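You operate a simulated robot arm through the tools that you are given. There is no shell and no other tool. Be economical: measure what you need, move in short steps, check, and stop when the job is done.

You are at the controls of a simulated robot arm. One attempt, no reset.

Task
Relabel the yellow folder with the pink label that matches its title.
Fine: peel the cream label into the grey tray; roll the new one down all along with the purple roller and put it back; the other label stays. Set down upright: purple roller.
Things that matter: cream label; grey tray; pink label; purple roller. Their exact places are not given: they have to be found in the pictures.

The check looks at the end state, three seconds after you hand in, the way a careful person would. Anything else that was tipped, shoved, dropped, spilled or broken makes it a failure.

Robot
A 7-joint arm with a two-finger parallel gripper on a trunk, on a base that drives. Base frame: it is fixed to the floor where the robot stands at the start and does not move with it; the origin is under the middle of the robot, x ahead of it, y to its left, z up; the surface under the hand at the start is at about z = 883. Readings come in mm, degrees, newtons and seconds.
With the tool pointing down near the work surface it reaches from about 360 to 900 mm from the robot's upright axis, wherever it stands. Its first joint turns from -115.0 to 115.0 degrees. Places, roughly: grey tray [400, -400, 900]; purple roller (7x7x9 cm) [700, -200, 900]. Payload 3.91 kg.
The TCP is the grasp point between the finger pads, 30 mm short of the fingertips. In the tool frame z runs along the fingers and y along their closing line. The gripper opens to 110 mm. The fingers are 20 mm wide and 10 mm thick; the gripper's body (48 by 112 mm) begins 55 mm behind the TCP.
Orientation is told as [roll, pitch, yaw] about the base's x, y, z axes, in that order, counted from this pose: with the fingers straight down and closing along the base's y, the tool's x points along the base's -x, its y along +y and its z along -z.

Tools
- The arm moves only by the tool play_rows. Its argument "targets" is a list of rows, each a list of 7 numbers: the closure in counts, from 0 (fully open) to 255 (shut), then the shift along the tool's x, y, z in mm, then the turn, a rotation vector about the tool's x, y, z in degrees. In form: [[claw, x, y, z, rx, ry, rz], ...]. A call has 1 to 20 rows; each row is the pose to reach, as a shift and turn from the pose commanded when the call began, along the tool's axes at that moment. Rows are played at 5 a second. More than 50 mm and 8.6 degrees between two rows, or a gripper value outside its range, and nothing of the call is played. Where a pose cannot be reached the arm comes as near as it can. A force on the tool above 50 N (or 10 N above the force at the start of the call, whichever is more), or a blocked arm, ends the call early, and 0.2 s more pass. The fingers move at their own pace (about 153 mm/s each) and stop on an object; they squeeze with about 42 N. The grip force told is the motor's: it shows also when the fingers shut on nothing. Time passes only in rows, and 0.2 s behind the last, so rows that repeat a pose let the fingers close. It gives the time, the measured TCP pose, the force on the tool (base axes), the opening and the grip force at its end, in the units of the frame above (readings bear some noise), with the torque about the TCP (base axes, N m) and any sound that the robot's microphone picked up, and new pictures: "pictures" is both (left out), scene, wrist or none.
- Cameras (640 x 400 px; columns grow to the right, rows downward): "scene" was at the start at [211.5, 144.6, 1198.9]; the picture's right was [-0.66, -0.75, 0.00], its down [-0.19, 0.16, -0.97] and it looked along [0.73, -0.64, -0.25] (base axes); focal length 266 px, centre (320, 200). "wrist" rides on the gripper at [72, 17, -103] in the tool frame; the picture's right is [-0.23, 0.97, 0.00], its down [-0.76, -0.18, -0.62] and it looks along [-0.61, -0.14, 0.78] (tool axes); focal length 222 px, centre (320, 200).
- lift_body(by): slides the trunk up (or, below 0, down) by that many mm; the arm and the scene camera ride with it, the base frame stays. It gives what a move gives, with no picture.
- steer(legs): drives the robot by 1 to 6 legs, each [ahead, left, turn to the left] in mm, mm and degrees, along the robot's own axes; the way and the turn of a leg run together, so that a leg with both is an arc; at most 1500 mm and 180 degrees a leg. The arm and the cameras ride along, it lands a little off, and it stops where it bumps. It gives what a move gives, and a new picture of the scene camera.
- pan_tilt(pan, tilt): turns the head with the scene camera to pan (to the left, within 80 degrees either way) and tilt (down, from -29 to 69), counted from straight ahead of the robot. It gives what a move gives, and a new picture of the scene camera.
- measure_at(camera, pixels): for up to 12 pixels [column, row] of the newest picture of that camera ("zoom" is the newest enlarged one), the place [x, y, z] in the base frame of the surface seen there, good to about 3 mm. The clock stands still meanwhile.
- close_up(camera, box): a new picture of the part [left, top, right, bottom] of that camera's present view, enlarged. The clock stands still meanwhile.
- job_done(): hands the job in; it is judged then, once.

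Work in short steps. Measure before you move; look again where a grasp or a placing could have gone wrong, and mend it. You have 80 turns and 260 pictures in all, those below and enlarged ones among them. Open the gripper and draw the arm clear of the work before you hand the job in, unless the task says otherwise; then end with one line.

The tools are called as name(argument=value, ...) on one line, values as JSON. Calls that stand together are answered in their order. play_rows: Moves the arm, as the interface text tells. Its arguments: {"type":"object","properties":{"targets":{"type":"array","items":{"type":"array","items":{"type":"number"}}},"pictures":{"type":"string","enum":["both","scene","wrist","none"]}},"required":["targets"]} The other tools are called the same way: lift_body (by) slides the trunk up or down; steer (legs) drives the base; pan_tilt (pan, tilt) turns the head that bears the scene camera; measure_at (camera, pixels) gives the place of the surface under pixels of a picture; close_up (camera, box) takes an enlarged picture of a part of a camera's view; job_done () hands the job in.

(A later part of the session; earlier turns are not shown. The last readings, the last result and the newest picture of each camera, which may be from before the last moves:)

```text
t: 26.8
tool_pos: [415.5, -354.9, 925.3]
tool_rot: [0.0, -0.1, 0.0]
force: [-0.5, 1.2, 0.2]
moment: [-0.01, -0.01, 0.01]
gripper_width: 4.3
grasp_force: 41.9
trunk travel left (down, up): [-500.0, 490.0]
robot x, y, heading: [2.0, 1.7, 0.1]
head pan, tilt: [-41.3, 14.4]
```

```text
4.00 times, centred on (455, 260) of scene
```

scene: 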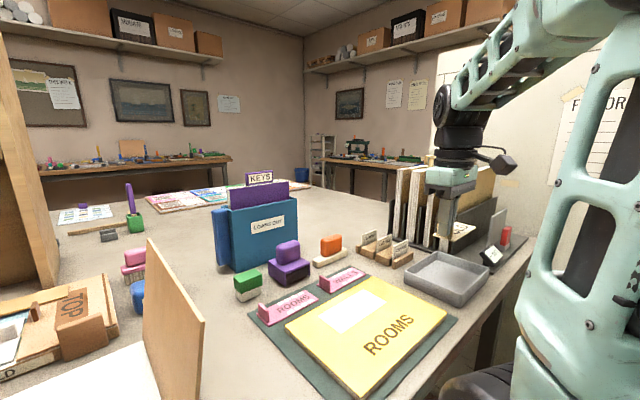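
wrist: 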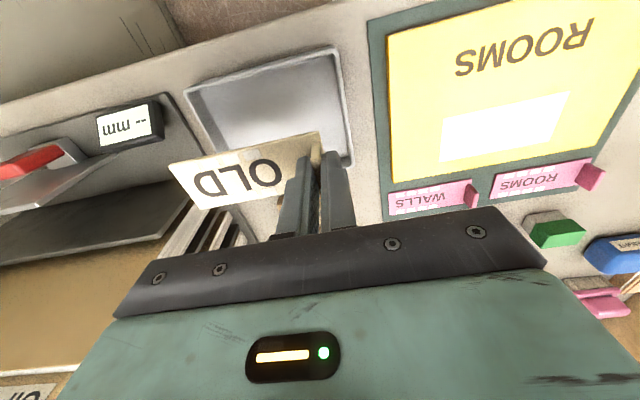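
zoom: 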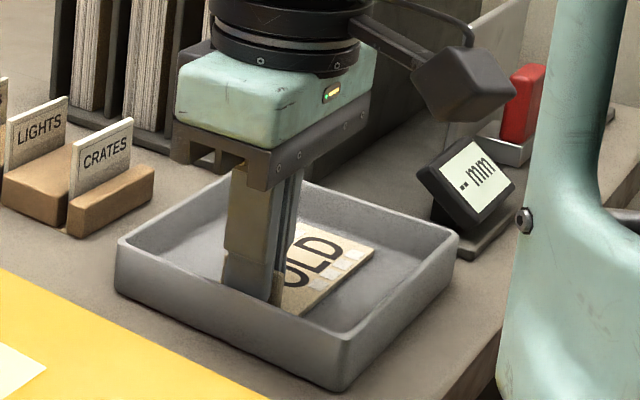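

The label lies inside the tray. I lower the last millimetre, open slightly, and rise straight up.

play_rows(targets=[[255, 0, 0, 1, 0, 0, 0], [225, 0, 0, 1, 0, 0, 0], [225, 0, 0, 1, 0, 0, 0], [225, 0, 0, 1, 0, 0, 0], [225, 0, 0, -10, 0, 0, 0], [225, 0, 0, -30, 0, 0, 0], [225, 0, 0, -70, 0, 0, 0], [190, 0, 0, -110, 0, 0, 0], [190, 0, 0, -110, 0, 0, 0]])

close_up(camera="scene", box=[250, 220, 520, 390])

close_up(camera="scene", box=[245, 260, 365, 335])

measure_at(camera="zoom", pixels=[[85, 240], [125, 270], [90, 300], [120, 320], [65, 310], [130, 355], [130, 345], [390, 230], [310, 180], [105, 260], [100, 280]])

```text
t: 28.8
tool_pos: [417.7, -354.8, 1034.8]
tool_rot: [0.0, 0.0, 0.0]
force: [-1.1, 0.2, -0.2]
moment: [-0.02, 0.03, 0.03]
gripper_width: 27.9
grasp_force: 0.0
trunk travel left (down, up): [-500.0, 490.0]
robot x, y, heading: [-2.0, -0.7, 0.2]
head pan, tilt: [-41.3, 14.4]
```

scene: 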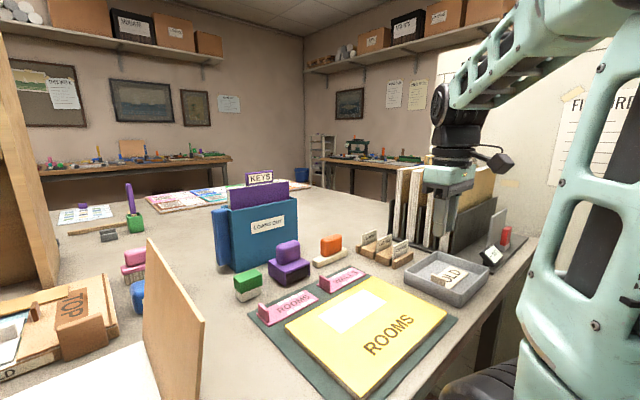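
wrist: 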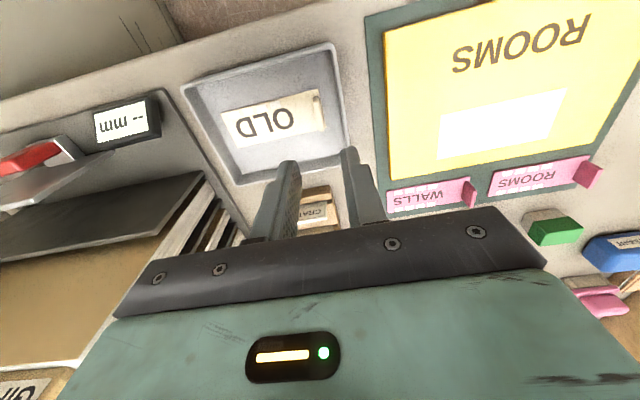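

```text
2.35 times, centred on (385, 305) of scene
```

zoom: 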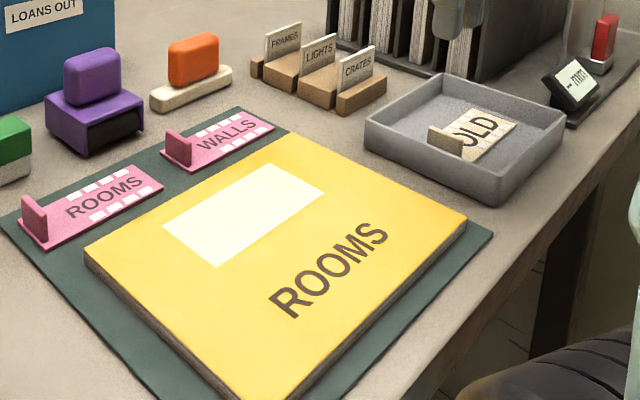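

```text
5.33 times, centred on (305, 298) of scene
```

zoom: 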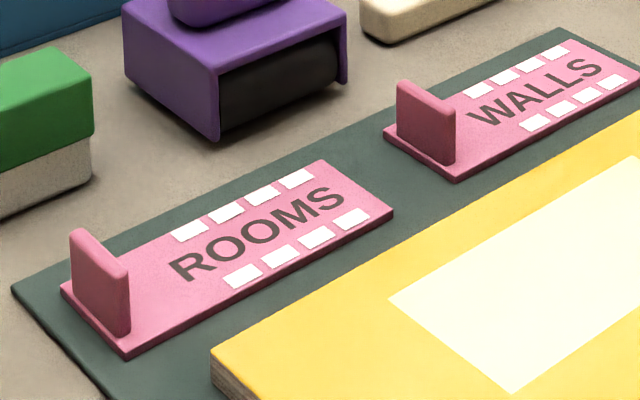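

```text
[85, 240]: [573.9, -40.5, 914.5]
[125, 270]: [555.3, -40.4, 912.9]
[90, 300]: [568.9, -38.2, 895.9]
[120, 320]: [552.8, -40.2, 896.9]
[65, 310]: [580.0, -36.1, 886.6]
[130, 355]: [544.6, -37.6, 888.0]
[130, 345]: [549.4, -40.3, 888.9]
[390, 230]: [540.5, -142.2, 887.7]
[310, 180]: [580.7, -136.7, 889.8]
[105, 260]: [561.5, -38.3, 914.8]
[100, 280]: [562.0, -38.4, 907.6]
```

OLD lies in the tray and the field is bare. ROOMS tab centre ≈ (564, −40), top z ≈ 915. I move above it.

play_rows(targets=[[190, -18, 39, 0, 0, 0, 0], [190, -36, 78, 0, 0, 0, 0], [190, -54, 117, 0, 0, 0, 0], [190, -72, 156, 0, 0, 0, 0], [190, -90, 195, 0, 0, 0, 0], [190, -108, 234, 0, 0, 0, 0], [190, -126, 273, 10, 0, 0, 0], [190, -146, 314, 20, 0, 0, 0], [190, -146, 314, 60, 0, 0, 0], [190, -146, 314, 60, 0, 0, 0]])

close_up(camera="wrist", box=[220, 90, 420, 220])

close_up(camera="scene", box=[245, 260, 365, 335])

```text
t: 31.0
tool_pos: [561.3, -42.2, 975.8]
tool_rot: [0.1, 0.1, -0.1]
force: [0.1, 0.0, -0.1]
moment: [0.04, 0.03, -0.03]
gripper_width: 28.1
grasp_force: 0.0
trunk travel left (down, up): [-500.0, 490.0]
robot x, y, heading: [-1.3, 0.9, -0.0]
head pan, tilt: [-41.3, 14.4]
```

scene: 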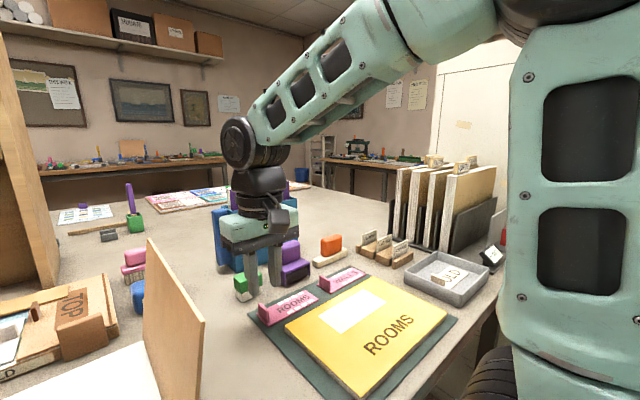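
wrist: 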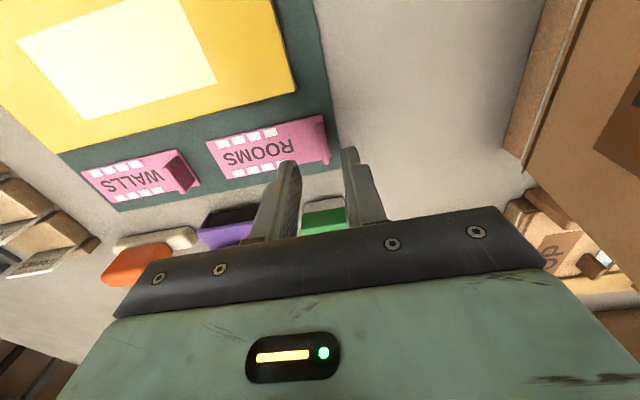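

```text
3.08 times, centred on (320, 155) of wrist
```

zoom: 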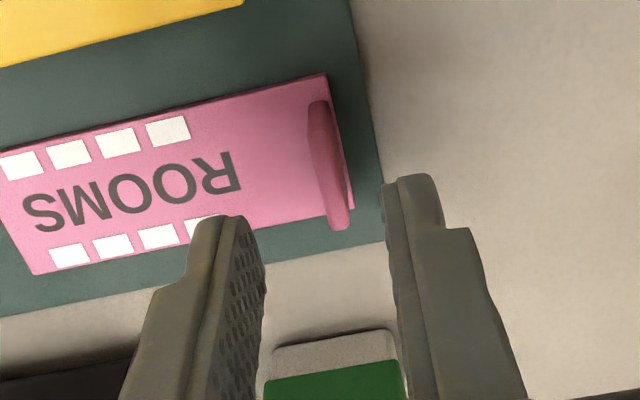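

```text
5.33 times, centred on (305, 298) of scene
```

zoom: 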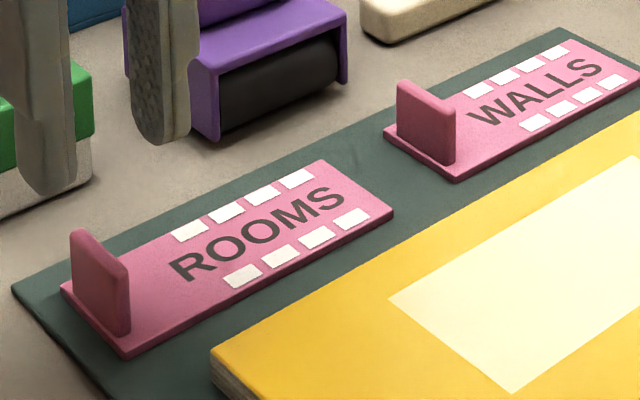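

Aligned within ~2 mm. I descend to TCP z ≈ 922 and close on the ROOMS tab.

play_rows(targets=[[190, -2.5, 1.3, 25, 0, 0, 0], [190, -2.5, 1.3, 45, 0, 0, 0], [190, -2.5, 1.3, 53.5, 0, 0, 0], [190, -2.5, 1.3, 53.5, 0, 0, 0]])

close_up(camera="scene", box=[245, 260, 365, 335])

close_up(camera="wrist", box=[220, 90, 420, 220])

```text
t: 32.0
tool_pos: [565.2, -40.8, 919.9]
tool_rot: [0.0, -0.1, 0.0]
force: [0.9, 0.5, -0.2]
moment: [0.0, -0.02, 0.01]
gripper_width: 28.2
grasp_force: 0.1
trunk travel left (down, up): [-500.0, 490.0]
robot x, y, heading: [-1.3, -0.7, -0.1]
head pan, tilt: [-41.3, 14.4]
```

scene: 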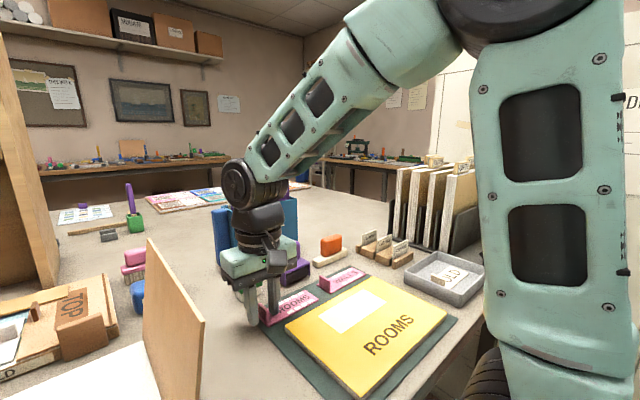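
wrist: 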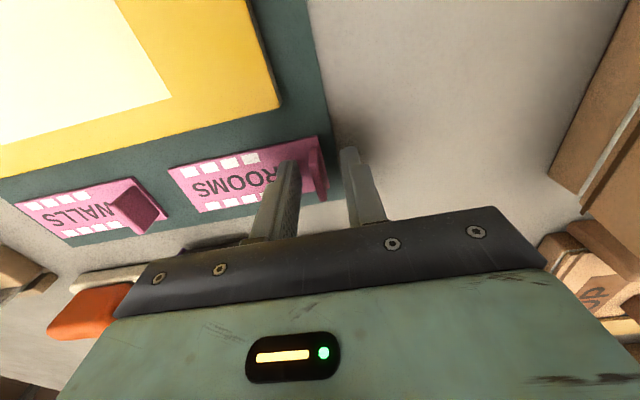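

```text
5.33 times, centred on (305, 298) of scene
```

zoom: 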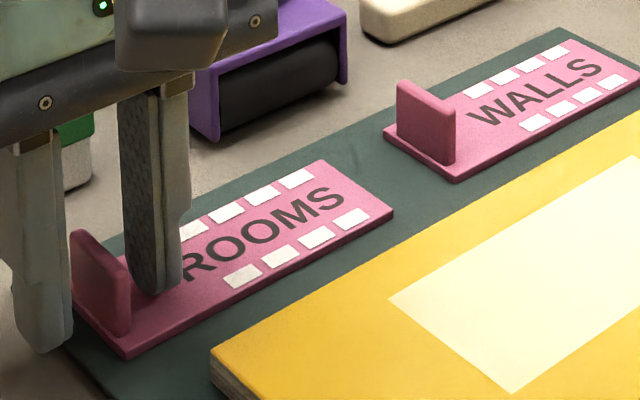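

```text
3.08 times, centred on (320, 155) of wrist
```

zoom: 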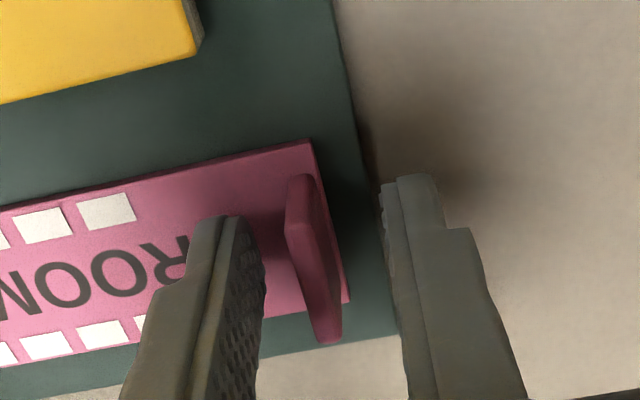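

The fingers straddle the tab. I close, then lift slowly with a slight turn as worked before.

play_rows(targets=[[255, 0, 0, -1, 0, 0, 0], [255, 0, 0, -1, 0, 0, 0], [255, 0, 0, -1, 0, 0, 0], [255, 0, -0.1, -1.6, -0.2, 0, 0], [255, 0, -0.3, -2.2, -0.5, 0, 0], [255, 0, -0.4, -2.9, -0.7, 0, 0], [255, 0, -0.6, -3.5, -1, 0, 0], [255, 0, -0.7, -4.2, -1.2, 0, 0], [255, 0, -0.8, -4.8, -1.5, 0, 0], [255, 0, -1, -5.4, -1.7, 0, 0], [255, 0, -1.2, -6, -2, 0, 0], [255, 0, -1.5, -7.2, -2.5, 0, 0], [255, 0, -1.8, -8.5, -3, 0, 0], [255, 0, -2.4, -11, -4, 0, 0], [255, 0, -2.4, -11, -4, 0, 0]])

close_up(camera="scene", box=[230, 250, 450, 390])

```text
t: 35.2
tool_pos: [565.6, -41.7, 931.4]
tool_rot: [4.0, -0.1, -0.1]
force: [0.6, -0.5, -0.1]
moment: [0.01, 0.0, 0.03]
gripper_width: 4.4
grasp_force: 42.6
trunk travel left (down, up): [-500.0, 490.0]
robot x, y, heading: [1.9, -1.4, -0.2]
head pan, tilt: [-41.3, 14.4]
```

scene: 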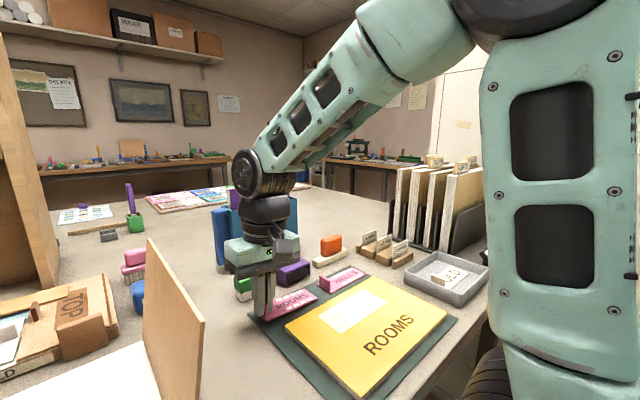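
wrist: 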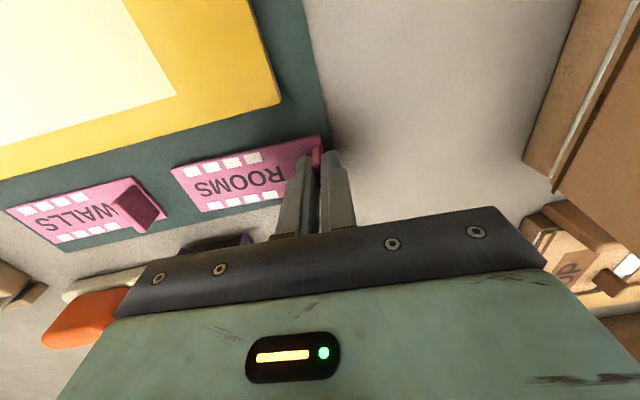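

```text
2.86 times, centred on (340, 320) of scene
```

zoom: 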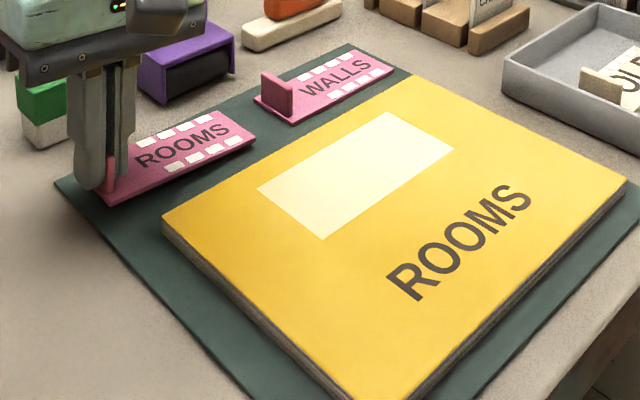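

The ROOMS label comes free with no load. I measure the field's corners in this picture before moving it.

measure_at(camera="zoom", pixels=[[260, 190], [323, 236], [450, 152], [388, 114], [355, 175], [168, 220], [300, 365], [600, 165], [408, 85], [500, 280]])

close_up(camera="scene", box=[310, 280, 400, 340])

measure_at(camera="zoom", pixels=[[74, 240], [82, 238], [222, 348], [222, 354], [522, 152], [515, 152], [374, 62], [378, 72], [300, 200], [150, 296], [370, 250], [450, 110]])

```text
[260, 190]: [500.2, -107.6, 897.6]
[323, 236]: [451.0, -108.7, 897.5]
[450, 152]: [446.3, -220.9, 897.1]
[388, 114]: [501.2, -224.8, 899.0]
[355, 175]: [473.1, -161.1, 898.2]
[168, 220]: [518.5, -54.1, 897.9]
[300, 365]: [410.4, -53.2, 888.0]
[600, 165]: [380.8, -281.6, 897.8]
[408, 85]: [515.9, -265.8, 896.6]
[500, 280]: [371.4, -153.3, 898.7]
```

```text
6.67 times, centred on (355, 310) of scene
```

zoom: 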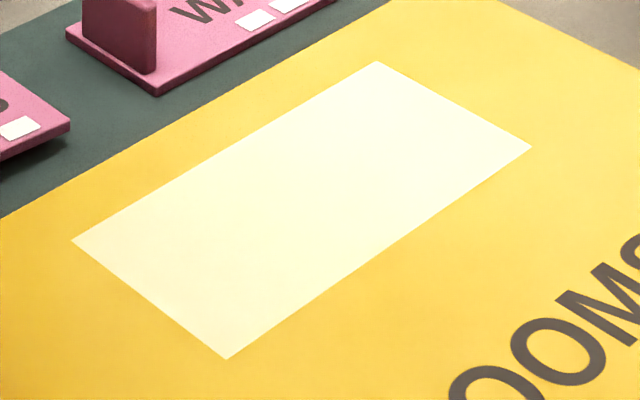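

```text
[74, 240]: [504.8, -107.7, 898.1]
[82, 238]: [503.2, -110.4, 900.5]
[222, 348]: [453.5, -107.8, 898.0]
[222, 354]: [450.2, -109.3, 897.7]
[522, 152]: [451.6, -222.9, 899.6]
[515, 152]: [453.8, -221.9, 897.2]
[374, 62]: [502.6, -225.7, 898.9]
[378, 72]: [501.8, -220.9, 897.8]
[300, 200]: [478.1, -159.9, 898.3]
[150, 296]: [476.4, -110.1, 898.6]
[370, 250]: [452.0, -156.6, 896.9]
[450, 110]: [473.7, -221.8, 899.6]
```

The folder slid ~4 mm in −y; the field now spans x 450–504, y −107…−226 (centre 477, −166.5). I carry the label to just above it, level.

play_rows(targets=[[255, 0, 1, -15, 0, 0, 0], [255, 0, 3.1, -45, 4, 0, 0], [255, 30, -22, -46.8, 4, 0, 0], [255, 60, -47, -48.5, 4, 0, 0], [255, 87.6, -72.5, -50.2, 4, 0, 0], [255, 87.6, -72.5, -50.2, 4, 0, 0], [255, 87.6, -72.5, -50.2, 4, 0, 0]])

close_up(camera="scene", box=[300, 260, 405, 330])

close_up(camera="wrist", box=[120, 90, 380, 250])

measure_at(camera="zoom", pixels=[[125, 140], [260, 290], [480, 80], [545, 200], [20, 100], [460, 40], [180, 280]])

```text
t: 36.8
tool_pos: [478.6, -118.1, 977.0]
tool_rot: [0.1, 0.1, 0.0]
force: [-0.3, -0.5, -0.6]
moment: [0.03, -0.02, 0.02]
gripper_width: 4.0
grasp_force: 42.6
trunk travel left (down, up): [-500.0, 490.0]
robot x, y, heading: [-1.0, 5.6, -0.0]
head pan, tilt: [-41.3, 14.4]
```

scene: 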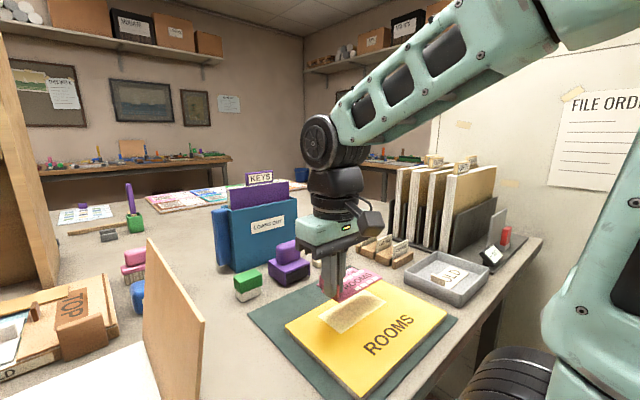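
wrist: 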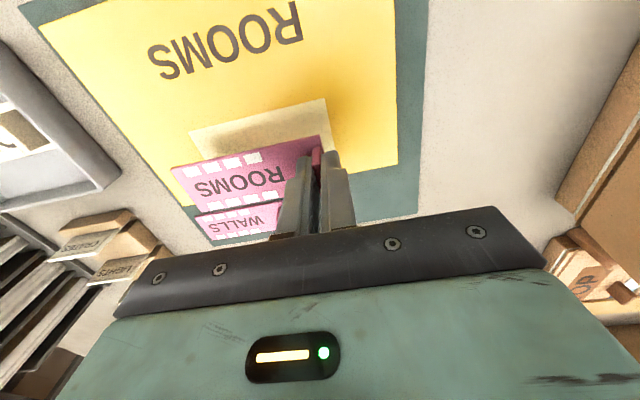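

```text
5.71 times, centred on (352, 295) of scene
```

zoom: 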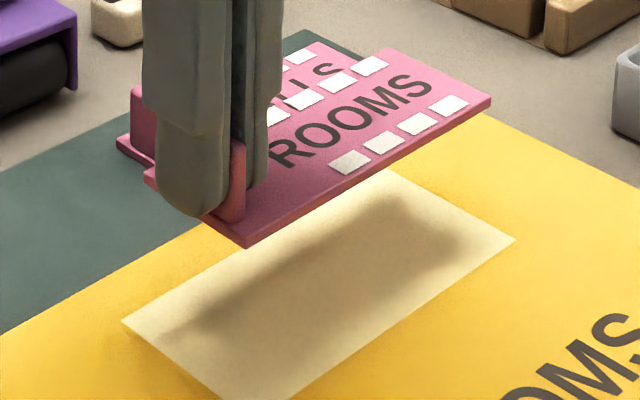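

```text
2.46 times, centred on (250, 170) of wrist
```

zoom: 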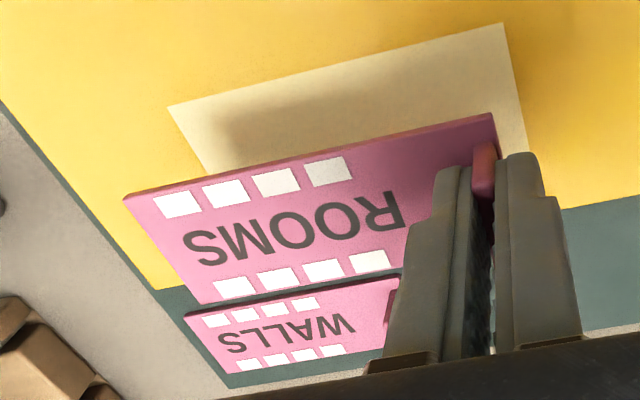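

```text
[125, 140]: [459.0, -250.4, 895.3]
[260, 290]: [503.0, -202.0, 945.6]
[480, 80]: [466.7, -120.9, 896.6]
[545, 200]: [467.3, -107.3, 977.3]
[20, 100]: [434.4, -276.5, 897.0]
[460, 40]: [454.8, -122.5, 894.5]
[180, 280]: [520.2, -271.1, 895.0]
```

measure_at(camera="zoom", pixels=[[130, 200], [133, 204], [488, 122], [203, 300], [210, 298], [455, 130], [400, 270]])

close_up(camera="scene", box=[300, 255, 405, 325])

measure_at(camera="zoom", pixels=[[249, 266], [248, 263], [489, 126], [483, 126], [392, 80], [150, 200], [515, 267], [125, 350]])

```text
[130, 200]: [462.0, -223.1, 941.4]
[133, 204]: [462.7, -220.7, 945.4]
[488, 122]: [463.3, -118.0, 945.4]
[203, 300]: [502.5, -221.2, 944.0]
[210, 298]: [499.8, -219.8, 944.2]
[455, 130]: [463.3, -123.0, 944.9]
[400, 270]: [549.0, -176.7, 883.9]
```

```text
5.71 times, centred on (352, 290) of scene
```

zoom: 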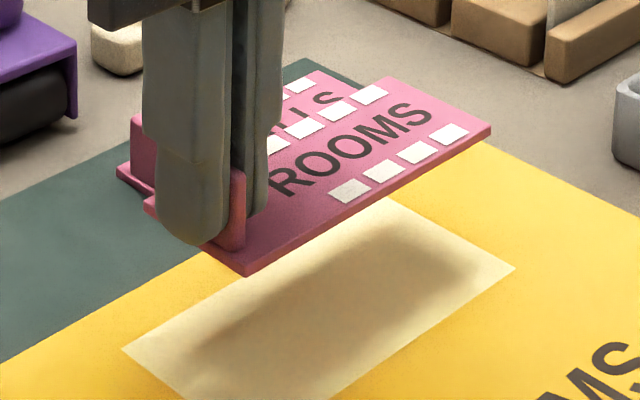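

```text
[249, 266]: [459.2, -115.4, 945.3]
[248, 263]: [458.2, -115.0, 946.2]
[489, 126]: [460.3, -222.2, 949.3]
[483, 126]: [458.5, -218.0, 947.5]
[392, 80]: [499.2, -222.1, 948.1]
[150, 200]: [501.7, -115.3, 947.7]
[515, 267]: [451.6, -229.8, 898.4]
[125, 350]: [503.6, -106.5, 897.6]
```

Label centre is ≈ (480, −168.5) against the field centre (477, −167). I correct by (−2.5, +1.5) mm and lower it gently onto the folder.

play_rows(targets=[[255, 2.5, 1.5, 15, 0, 0, 0], [255, 2.5, 1.5, 28, 0, 0, 0], [255, 2.5, 1.5, 36, 0, 0, 0], [255, 2.5, 1.5, 39, 0, 0, 0], [255, 2.5, 1.5, 39, 0, 0, 0]], pictures="none")

close_up(camera="scene", box=[310, 275, 400, 335])

close_up(camera="wrist", box=[120, 90, 380, 250])

```text
t: 38.0
tool_pos: [475.6, -115.4, 937.9]
tool_rot: [0.0, 0.0, 0.0]
force: [-0.2, -0.6, 0.5]
moment: [0.03, -0.01, -0.04]
gripper_width: 4.2
grasp_force: 43.0
trunk travel left (down, up): [-500.0, 490.0]
robot x, y, heading: [-4.6, -1.9, -0.1]
head pan, tilt: [-41.3, 14.4]
```

```text
6.67 times, centred on (355, 305) of scene
```

zoom: 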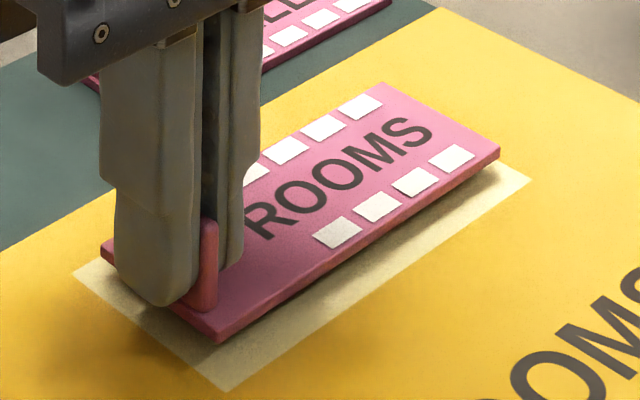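

```text
2.46 times, centred on (250, 170) of wrist
```

zoom: 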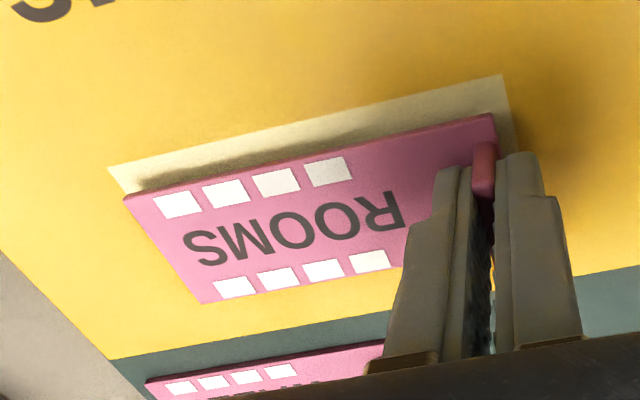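

Alignment looks good (margins ~8 mm near side, ~6 mm end). I set it down with a slight press, release, and rise.

play_rows(targets=[[255, 0, 0, 2, 0, 0, 0], [255, 0, 0, 4, 0, 0, 0], [255, 0, 0, 5, 0, 0, 0], [255, 0, 0, 5.5, 0, 0, 0], [255, 0, 0, 5.5, 0, 0, 0]], pictures="none")

close_up(camera="scene", box=[310, 275, 400, 335])

```text
t: 39.2
tool_pos: [475.6, -117.5, 933.7]
tool_rot: [0.0, -0.2, 0.0]
force: [4.1, -3.3, 33.3]
moment: [-0.1, -0.22, 0.0]
gripper_width: 4.3
grasp_force: 42.2
trunk travel left (down, up): [-500.0, 490.0]
robot x, y, heading: [0.6, -0.4, 0.2]
head pan, tilt: [-41.3, 14.4]
```

```text
6.67 times, centred on (355, 305) of scene
```

zoom: 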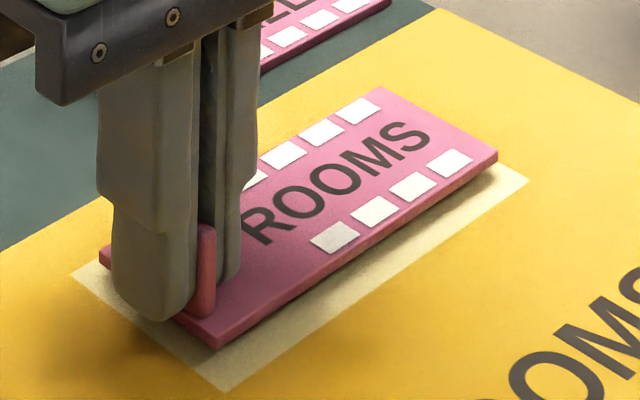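

Contact is made (33 N). I ease off 1.5 mm, open, and go up.

play_rows(targets=[[255, 0, 0, -1, 0, 0, 0], [220, 0, 0, -1, 0, 0, 0], [190, 0, 0, -1, 0, 0, 0], [190, 0, 0, -1, 0, 0, 0], [190, 0, 0, -15, 0, 0, 0], [190, 0, 0, -50, 0, 0, 0], [190, 0, 0, -90, 0, 0, 0], [190, 0, 0, -120, 0, 0, 0]])

close_up(camera="scene", box=[310, 275, 400, 335])

measure_at(camera="zoom", pixels=[[218, 340], [494, 155], [380, 95], [110, 262], [340, 235], [455, 165], [180, 240], [360, 110], [225, 380], [525, 180], [270, 170]])

```text
t: 41.0
tool_pos: [477.6, -116.2, 1047.7]
tool_rot: [0.1, 0.1, 0.0]
force: [0.5, 0.9, -0.6]
moment: [0.0, 0.0, 0.01]
gripper_width: 27.9
grasp_force: 0.0
out of reach, approached as far as the arm can: row 8
trunk travel left (down, up): [-500.0, 490.0]
robot x, y, heading: [1.5, -2.2, -0.0]
head pan, tilt: [-41.3, 14.4]
```

scene: 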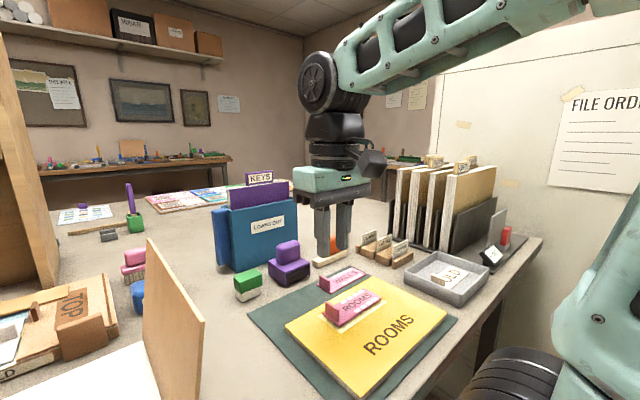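
wrist: 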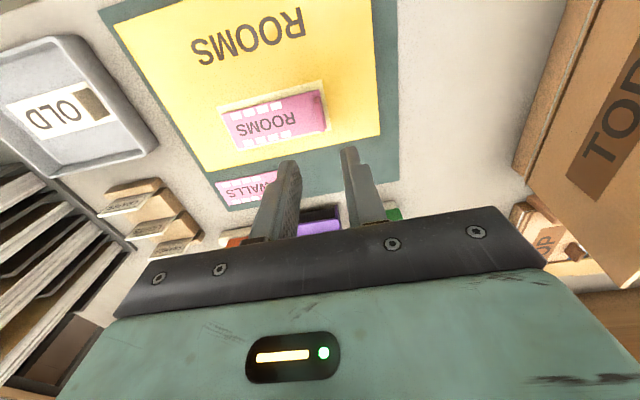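

```text
6.67 times, centred on (355, 305) of scene
```

zoom: 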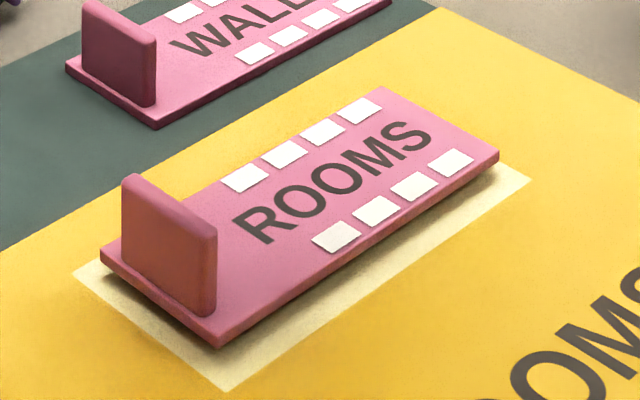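

```text
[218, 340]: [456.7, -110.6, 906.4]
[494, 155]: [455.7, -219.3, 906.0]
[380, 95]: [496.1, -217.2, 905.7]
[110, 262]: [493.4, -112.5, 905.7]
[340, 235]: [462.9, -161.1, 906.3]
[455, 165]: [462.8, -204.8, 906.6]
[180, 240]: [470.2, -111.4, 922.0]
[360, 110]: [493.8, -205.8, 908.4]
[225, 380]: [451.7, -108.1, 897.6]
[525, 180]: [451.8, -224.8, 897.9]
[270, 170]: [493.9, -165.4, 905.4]
```

The label sits centred but ~3 mm proud, to be rolled down. Now I study the roller.

close_up(camera="scene", box=[255, 230, 325, 295])

measure_at(camera="zoom", pixels=[[230, 100], [330, 100], [370, 130], [240, 170], [180, 200], [290, 130], [300, 180], [460, 230], [440, 290], [320, 330], [240, 290], [120, 250]])

```text
6.15 times, centred on (290, 262) of scene
```

zoom: 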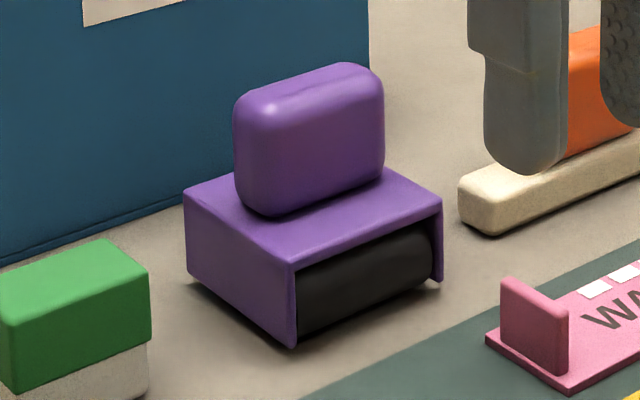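

```text
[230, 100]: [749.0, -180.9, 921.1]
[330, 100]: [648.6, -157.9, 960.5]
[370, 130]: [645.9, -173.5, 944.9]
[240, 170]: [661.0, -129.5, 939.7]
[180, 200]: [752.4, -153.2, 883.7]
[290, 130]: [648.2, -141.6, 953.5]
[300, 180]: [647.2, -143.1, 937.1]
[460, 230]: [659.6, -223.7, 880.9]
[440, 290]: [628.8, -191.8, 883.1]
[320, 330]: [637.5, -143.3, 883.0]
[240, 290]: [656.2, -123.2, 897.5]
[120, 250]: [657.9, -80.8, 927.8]
```

measure_at(camera="zoom", pixels=[[360, 262], [360, 280], [355, 305], [310, 320], [292, 262], [438, 208], [190, 198], [288, 340], [436, 275], [275, 215], [380, 160], [420, 195]])

play_rows(targets=[[150, -30, -10, 0, 0, 0, 8], [150, -60, -20, 0, 0, 0, 16], [150, -70, -25, 0, 0, 0, 24], [150, -75, -30, 0, 0, 0, 32], [150, -75, -30, 0, 0, 0, 40]])

```text
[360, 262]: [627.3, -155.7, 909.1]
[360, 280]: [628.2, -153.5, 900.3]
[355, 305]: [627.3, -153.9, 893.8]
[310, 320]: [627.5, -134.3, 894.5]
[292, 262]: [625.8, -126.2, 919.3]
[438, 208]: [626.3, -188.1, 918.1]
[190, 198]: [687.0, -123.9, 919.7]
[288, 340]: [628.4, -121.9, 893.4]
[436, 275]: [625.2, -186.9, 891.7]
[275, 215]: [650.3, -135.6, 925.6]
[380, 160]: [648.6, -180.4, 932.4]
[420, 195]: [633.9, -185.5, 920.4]
```

```text
t: 42.2
tool_pos: [554.6, -147.0, 1047.8]
tool_rot: [-0.1, 0.0, -40.2]
force: [0.3, 0.0, 0.6]
moment: [0.0, 0.0, 0.03]
gripper_width: 45.4
grasp_force: 0.1
trunk travel left (down, up): [-500.0, 490.0]
robot x, y, heading: [0.9, -2.0, -0.3]
head pan, tilt: [-41.3, 14.4]
```

scene: 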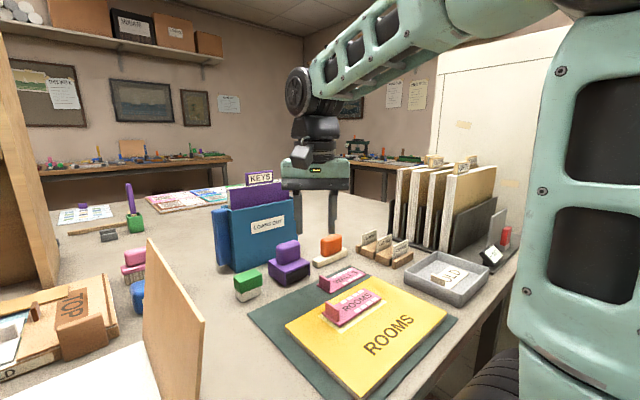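
wrist: 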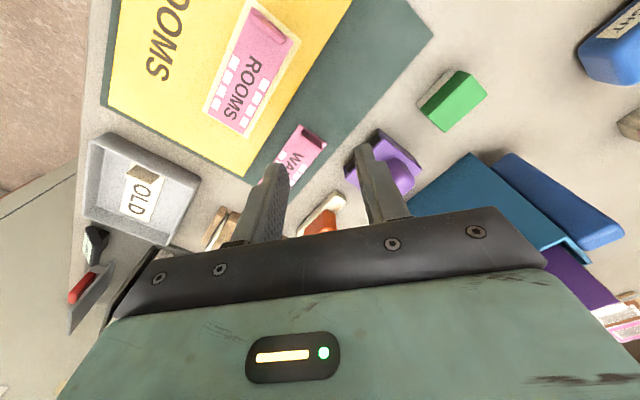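

I check the blue box's extent and height next to the roller, and view the knob from above.

close_up(camera="wrist", box=[330, 90, 560, 250])

measure_at(camera="zoom", pixels=[[130, 130], [200, 190], [180, 150], [150, 180], [60, 240], [210, 260], [230, 200], [395, 175], [230, 280], [330, 240], [420, 300], [100, 120]])

measure_at(camera="scene", pixels=[[232, 212], [265, 205], [295, 200], [232, 265], [270, 262], [290, 245], [287, 241], [280, 250], [240, 230], [215, 215], [296, 215]])

```text
2.50 times, centred on (445, 170) of wrist
```

zoom: 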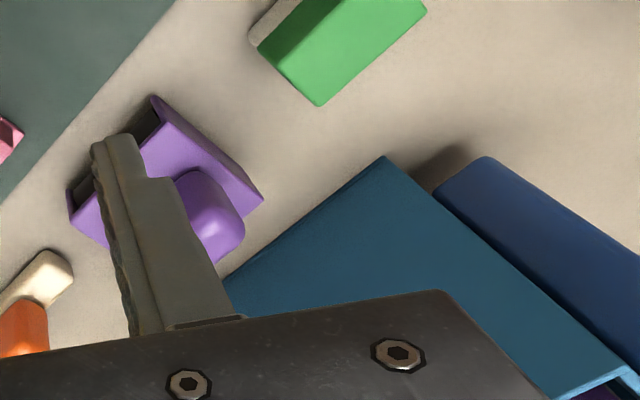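

```text
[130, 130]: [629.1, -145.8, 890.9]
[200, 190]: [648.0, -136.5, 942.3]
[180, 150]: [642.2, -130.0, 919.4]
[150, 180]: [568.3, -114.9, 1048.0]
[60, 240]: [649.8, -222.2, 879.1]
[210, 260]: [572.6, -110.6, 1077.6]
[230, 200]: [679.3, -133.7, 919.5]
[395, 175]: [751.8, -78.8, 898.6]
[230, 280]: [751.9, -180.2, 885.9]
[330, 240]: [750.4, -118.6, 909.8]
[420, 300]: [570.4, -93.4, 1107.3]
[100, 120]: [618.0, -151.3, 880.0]
```

```text
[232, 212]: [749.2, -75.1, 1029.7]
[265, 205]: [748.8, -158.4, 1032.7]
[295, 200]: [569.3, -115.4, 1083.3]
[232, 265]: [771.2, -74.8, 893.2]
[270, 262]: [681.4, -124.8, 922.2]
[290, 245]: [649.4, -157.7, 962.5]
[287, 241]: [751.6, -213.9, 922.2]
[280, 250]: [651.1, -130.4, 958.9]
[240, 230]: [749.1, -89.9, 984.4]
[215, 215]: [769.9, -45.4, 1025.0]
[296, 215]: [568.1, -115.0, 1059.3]
```

Blue box face is at x ≈ 750, clear of the gripper. The knob is thin along x (≈647–675) at y ≈ −155, so I go above it with the tool yawed +90°.

play_rows(targets=[[116, -5.4, 3.9, 0, 0, 0, -8.125], [116, -10.8, 7.75, 0, 0, 0, -16.25], [116, -16.2, 11.6, 0, 0, 0, -24.375], [116, -21.6, 15.5, 0, 0, 0, -32.5], [116, -27, 19.4, 0, 0, 0, -40.625], [116, -32.4, 23.3, 0, 0, 0, -48.75], [116, -37.8, 27.1, 0, 0, 0, -56.875], [116, -43.2, 31, 0, 0, 0, -65], [116, -48.6, 34.9, 0, 0, 0, -73.125], [116, -54, 38.75, 0, 0, 0, -81.25], [116, -59.4, 42.6, 0, 0, 0, -89.375], [116, -64.8, 46.5, 0, 0, 0, -97.5], [116, -70.2, 50.4, 0, 0, 0, -105.625], [116, -75.6, 54.25, 0, 0, 0, -113.75], [116, -81, 58.1, 0, 0, 0, -121.875], [116, -86.3, 62, 0, 0, 0, -130], [116, -86.3, 62, 0, 0, 0, -130]])

close_up(camera="scene", box=[235, 190, 345, 295])

```text
t: 45.8
tool_pos: [661.5, -154.7, 1049.0]
tool_rot: [0.0, 0.0, 90.1]
force: [0.4, 0.4, 0.0]
moment: [0.01, 0.02, -0.01]
gripper_width: 60.0
grasp_force: 0.0
trunk travel left (down, up): [-500.0, 490.0]
robot x, y, heading: [0.4, 1.5, -0.0]
head pan, tilt: [-41.3, 14.4]
```

scene: 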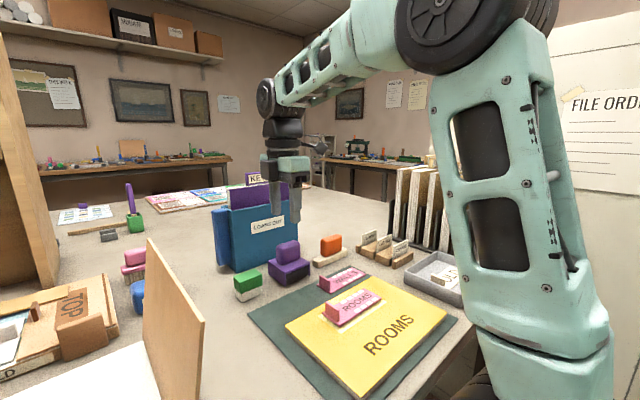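
wrist: 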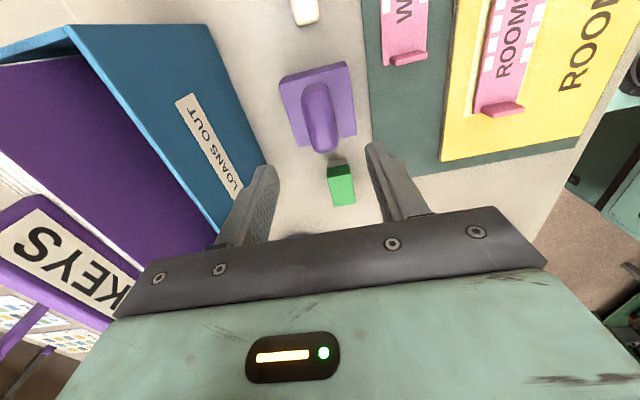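

```text
3.81 times, centred on (290, 242) of scene
```

zoom: 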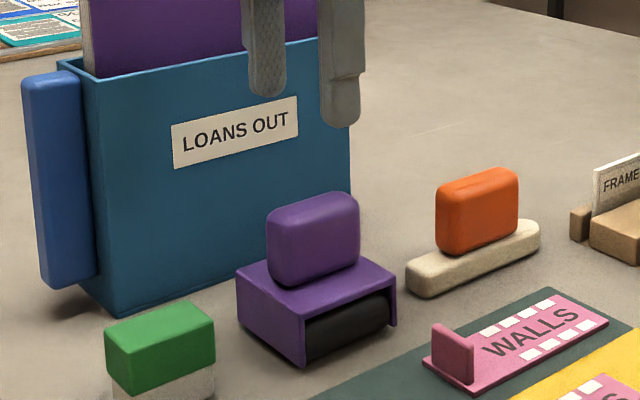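

From the wrist view the roller and knob are visible at (318,105); I measure their edges there.

close_up(camera="wrist", box=[260, 50, 380, 160])

measure_at(camera="zoom", pixels=[[280, 240], [330, 240], [380, 240], [310, 180], [320, 400], [360, 400], [120, 200], [500, 230], [470, 70], [170, 300], [300, 240], [355, 240]])

```text
3.64 times, centred on (320, 105) of wrist
```

zoom: 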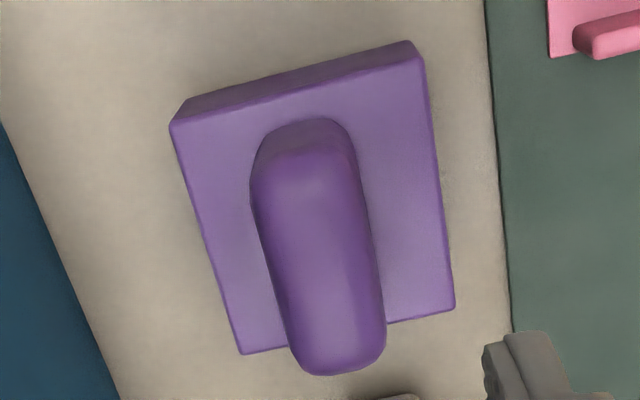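

```text
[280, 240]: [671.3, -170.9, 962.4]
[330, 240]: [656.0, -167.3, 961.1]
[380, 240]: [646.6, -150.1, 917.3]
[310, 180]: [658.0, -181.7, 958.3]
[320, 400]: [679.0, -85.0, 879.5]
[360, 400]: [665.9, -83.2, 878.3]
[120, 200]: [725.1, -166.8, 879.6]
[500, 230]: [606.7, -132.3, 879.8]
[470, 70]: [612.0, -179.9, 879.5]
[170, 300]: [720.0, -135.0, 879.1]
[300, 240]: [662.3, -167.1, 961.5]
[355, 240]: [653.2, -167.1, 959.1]
```

Knob centre ≈ (661, −155), top z ≈ 963, body top 920. I descend to TCP z ≈ 956 and close.

play_rows(targets=[[116, 0, 0, 35, 0, 0, 0], [116, 0, 0, 65, 0, 0, 0], [116, 0, 0, 85, 0, 0, 0], [116, 0, 0, 93, 0, 0, 0], [116, 0, 0, 93, 0, 0, 0], [200, 0, 0, 93, 0, 0, 0], [255, 0, 0, 93, 0, 0, 0], [255, 0, 0, 93, 0, 0, 0]])

close_up(camera="scene", box=[235, 190, 345, 295])

```text
t: 47.6
tool_pos: [662.8, -154.7, 953.6]
tool_rot: [0.0, 0.1, 90.1]
force: [0.0, -0.1, 0.5]
moment: [-0.05, -0.02, 0.02]
gripper_width: 25.6
grasp_force: 41.9
trunk travel left (down, up): [-500.0, 490.0]
robot x, y, heading: [3.2, 0.1, -0.1]
head pan, tilt: [-41.3, 14.4]
```

scene: 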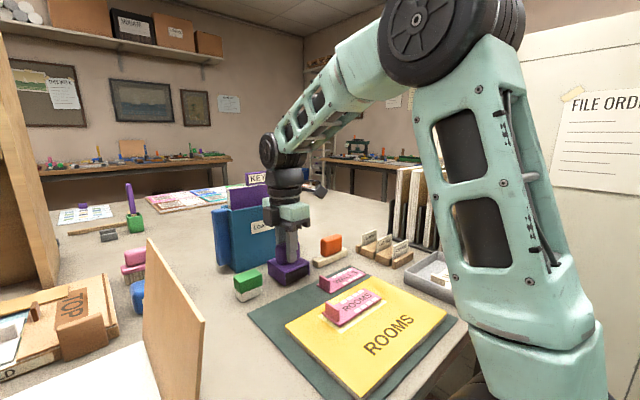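
wrist: 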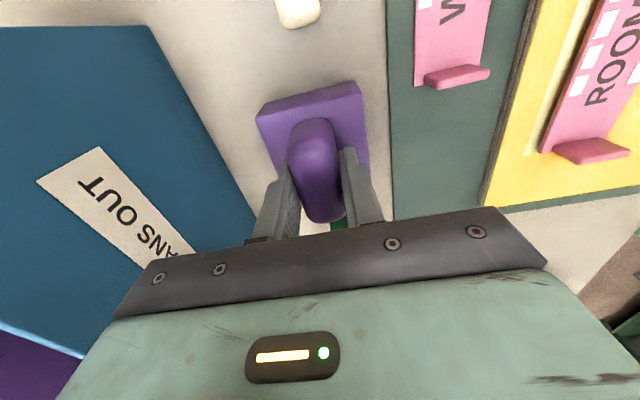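

```text
3.81 times, centred on (290, 242) of scene
```

zoom: 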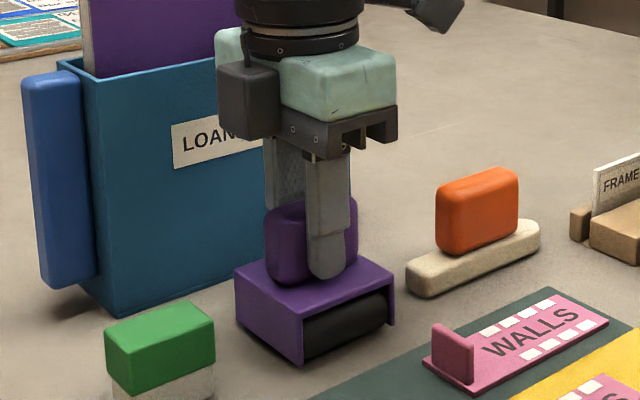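

The knob is gripped (25.6 mm). I lift, turn the roller −90° so its open front faces the tab, and carry it above the label.

play_rows(targets=[[255, 0, 0, -10, 0, 0, 0], [255, 0, 0, -40, 0, 0, 0], [255, 0, 0, -75, 0, 0, 0], [255, 0, 15.5, -95, 0, 0, 7.5], [255, 0, 31, -95, 0, 0, 15], [255, 0, 46.5, -95, 0, 0, 22.5], [255, 0, 62, -95, 0, 0, 30], [255, 0, 77.5, -95, 0, 0, 37.5], [255, 0, 93, -95, 0, 0, 45], [255, 0, 108.5, -95, 0, 0, 52.5], [255, 0, 124, -95, 0, 0, 60], [255, 0, 139.5, -95, 0, 0, 67.5], [255, 0, 155, -95, 0, 0, 75], [255, 0, 170.5, -95, 0, 0, 82.5], [255, 0, 186, -95, 0, 0, 90], [255, 0, 186, -95, 0, 0, 90]])

close_up(camera="scene", box=[290, 225, 420, 335])

```text
t: 51.0
tool_pos: [474.8, -153.1, 1048.0]
tool_rot: [0.0, 0.1, -0.1]
force: [-0.6, -0.5, -0.6]
moment: [0.01, 0.02, 0.01]
gripper_width: 25.5
grasp_force: 42.4
trunk travel left (down, up): [-500.0, 490.0]
robot x, y, heading: [3.4, 0.7, 0.0]
head pan, tilt: [-41.3, 14.4]
```

scene: 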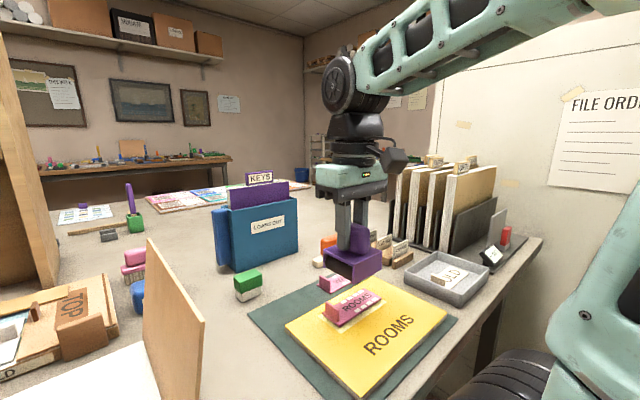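
wrist: 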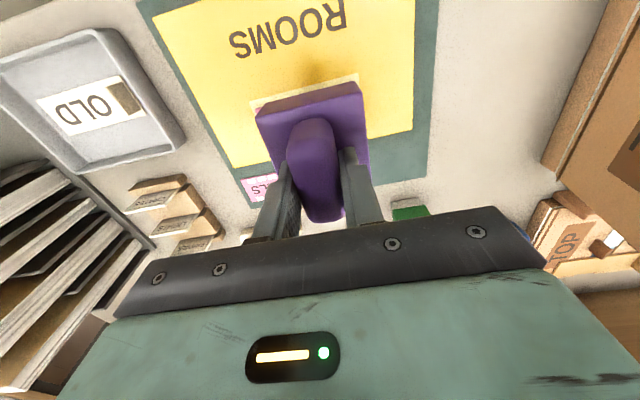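

```text
3.64 times, centred on (355, 280) of scene
```

zoom: 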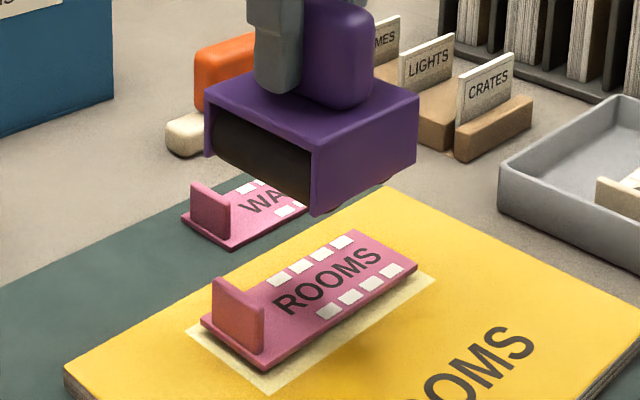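

close_up(camera="scene", box=[325, 235, 385, 295])

measure_at(camera="zoom", pixels=[[90, 190], [240, 230], [300, 330], [180, 210], [300, 180], [30, 130], [450, 250], [430, 130], [180, 260], [80, 200]])

```text
6.67 times, centred on (355, 265) of scene
```

zoom: 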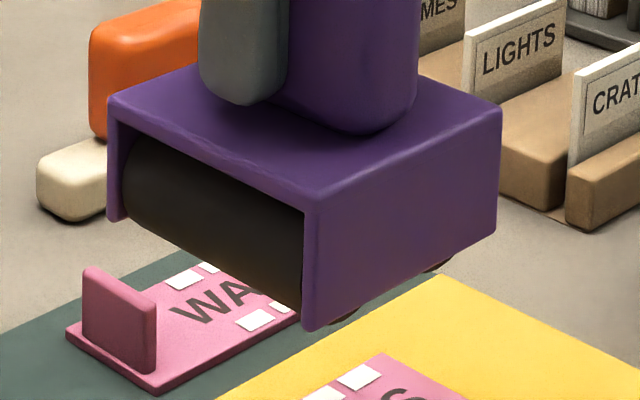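

```text
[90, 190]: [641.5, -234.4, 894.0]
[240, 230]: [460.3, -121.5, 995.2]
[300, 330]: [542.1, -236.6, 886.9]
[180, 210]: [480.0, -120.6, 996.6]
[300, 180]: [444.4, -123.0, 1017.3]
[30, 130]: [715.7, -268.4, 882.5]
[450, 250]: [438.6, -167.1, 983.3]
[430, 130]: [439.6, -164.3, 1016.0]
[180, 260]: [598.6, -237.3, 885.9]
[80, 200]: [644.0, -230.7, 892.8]
```

The housing carries rollers front and rear under it. I shift x by +2.5 mm and lower to just above the label next to the tab, then look.

play_rows(targets=[[255, -2.5, 0, 25, 0, 0, 0], [255, -2.5, 0, 45, 0, 0, 0], [255, -2.5, 0, 58, 0, 0, 0], [255, -2.5, 0, 64, 0, 0, 0], [255, -2.5, 0, 64, 0, 0, 0]], pictures="wrist")

close_up(camera="scene", box=[300, 260, 410, 340])

measure_at(camera="zoom", pixels=[[430, 120], [200, 250], [480, 190], [250, 130], [300, 330], [170, 170]])

```text
t: 52.2
tool_pos: [477.5, -155.0, 985.5]
tool_rot: [0.0, 0.0, 0.0]
force: [-0.5, -0.2, -1.3]
moment: [0.02, 0.03, 0.04]
gripper_width: 25.7
grasp_force: 41.8
trunk travel left (down, up): [-500.0, 490.0]
robot x, y, heading: [1.3, 2.7, -0.1]
head pan, tilt: [-41.3, 14.4]
```

wrist: 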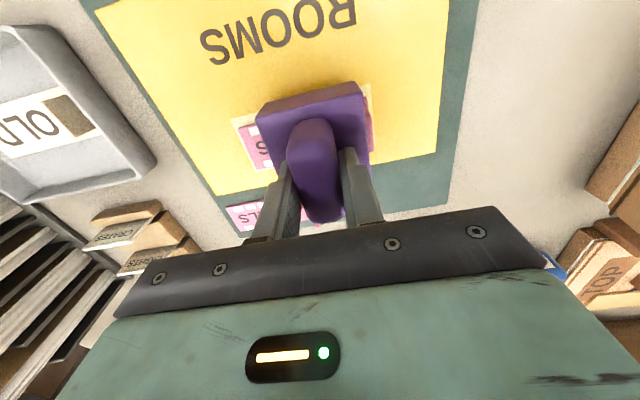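

```text
5.00 times, centred on (355, 300) of scene
```

zoom: 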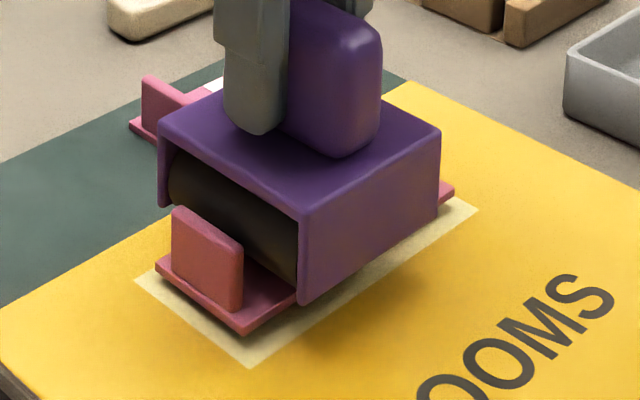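

```text
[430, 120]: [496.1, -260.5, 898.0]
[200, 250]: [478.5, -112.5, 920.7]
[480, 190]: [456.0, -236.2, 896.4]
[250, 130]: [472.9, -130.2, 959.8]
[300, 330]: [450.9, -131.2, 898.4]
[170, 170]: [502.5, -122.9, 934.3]
```

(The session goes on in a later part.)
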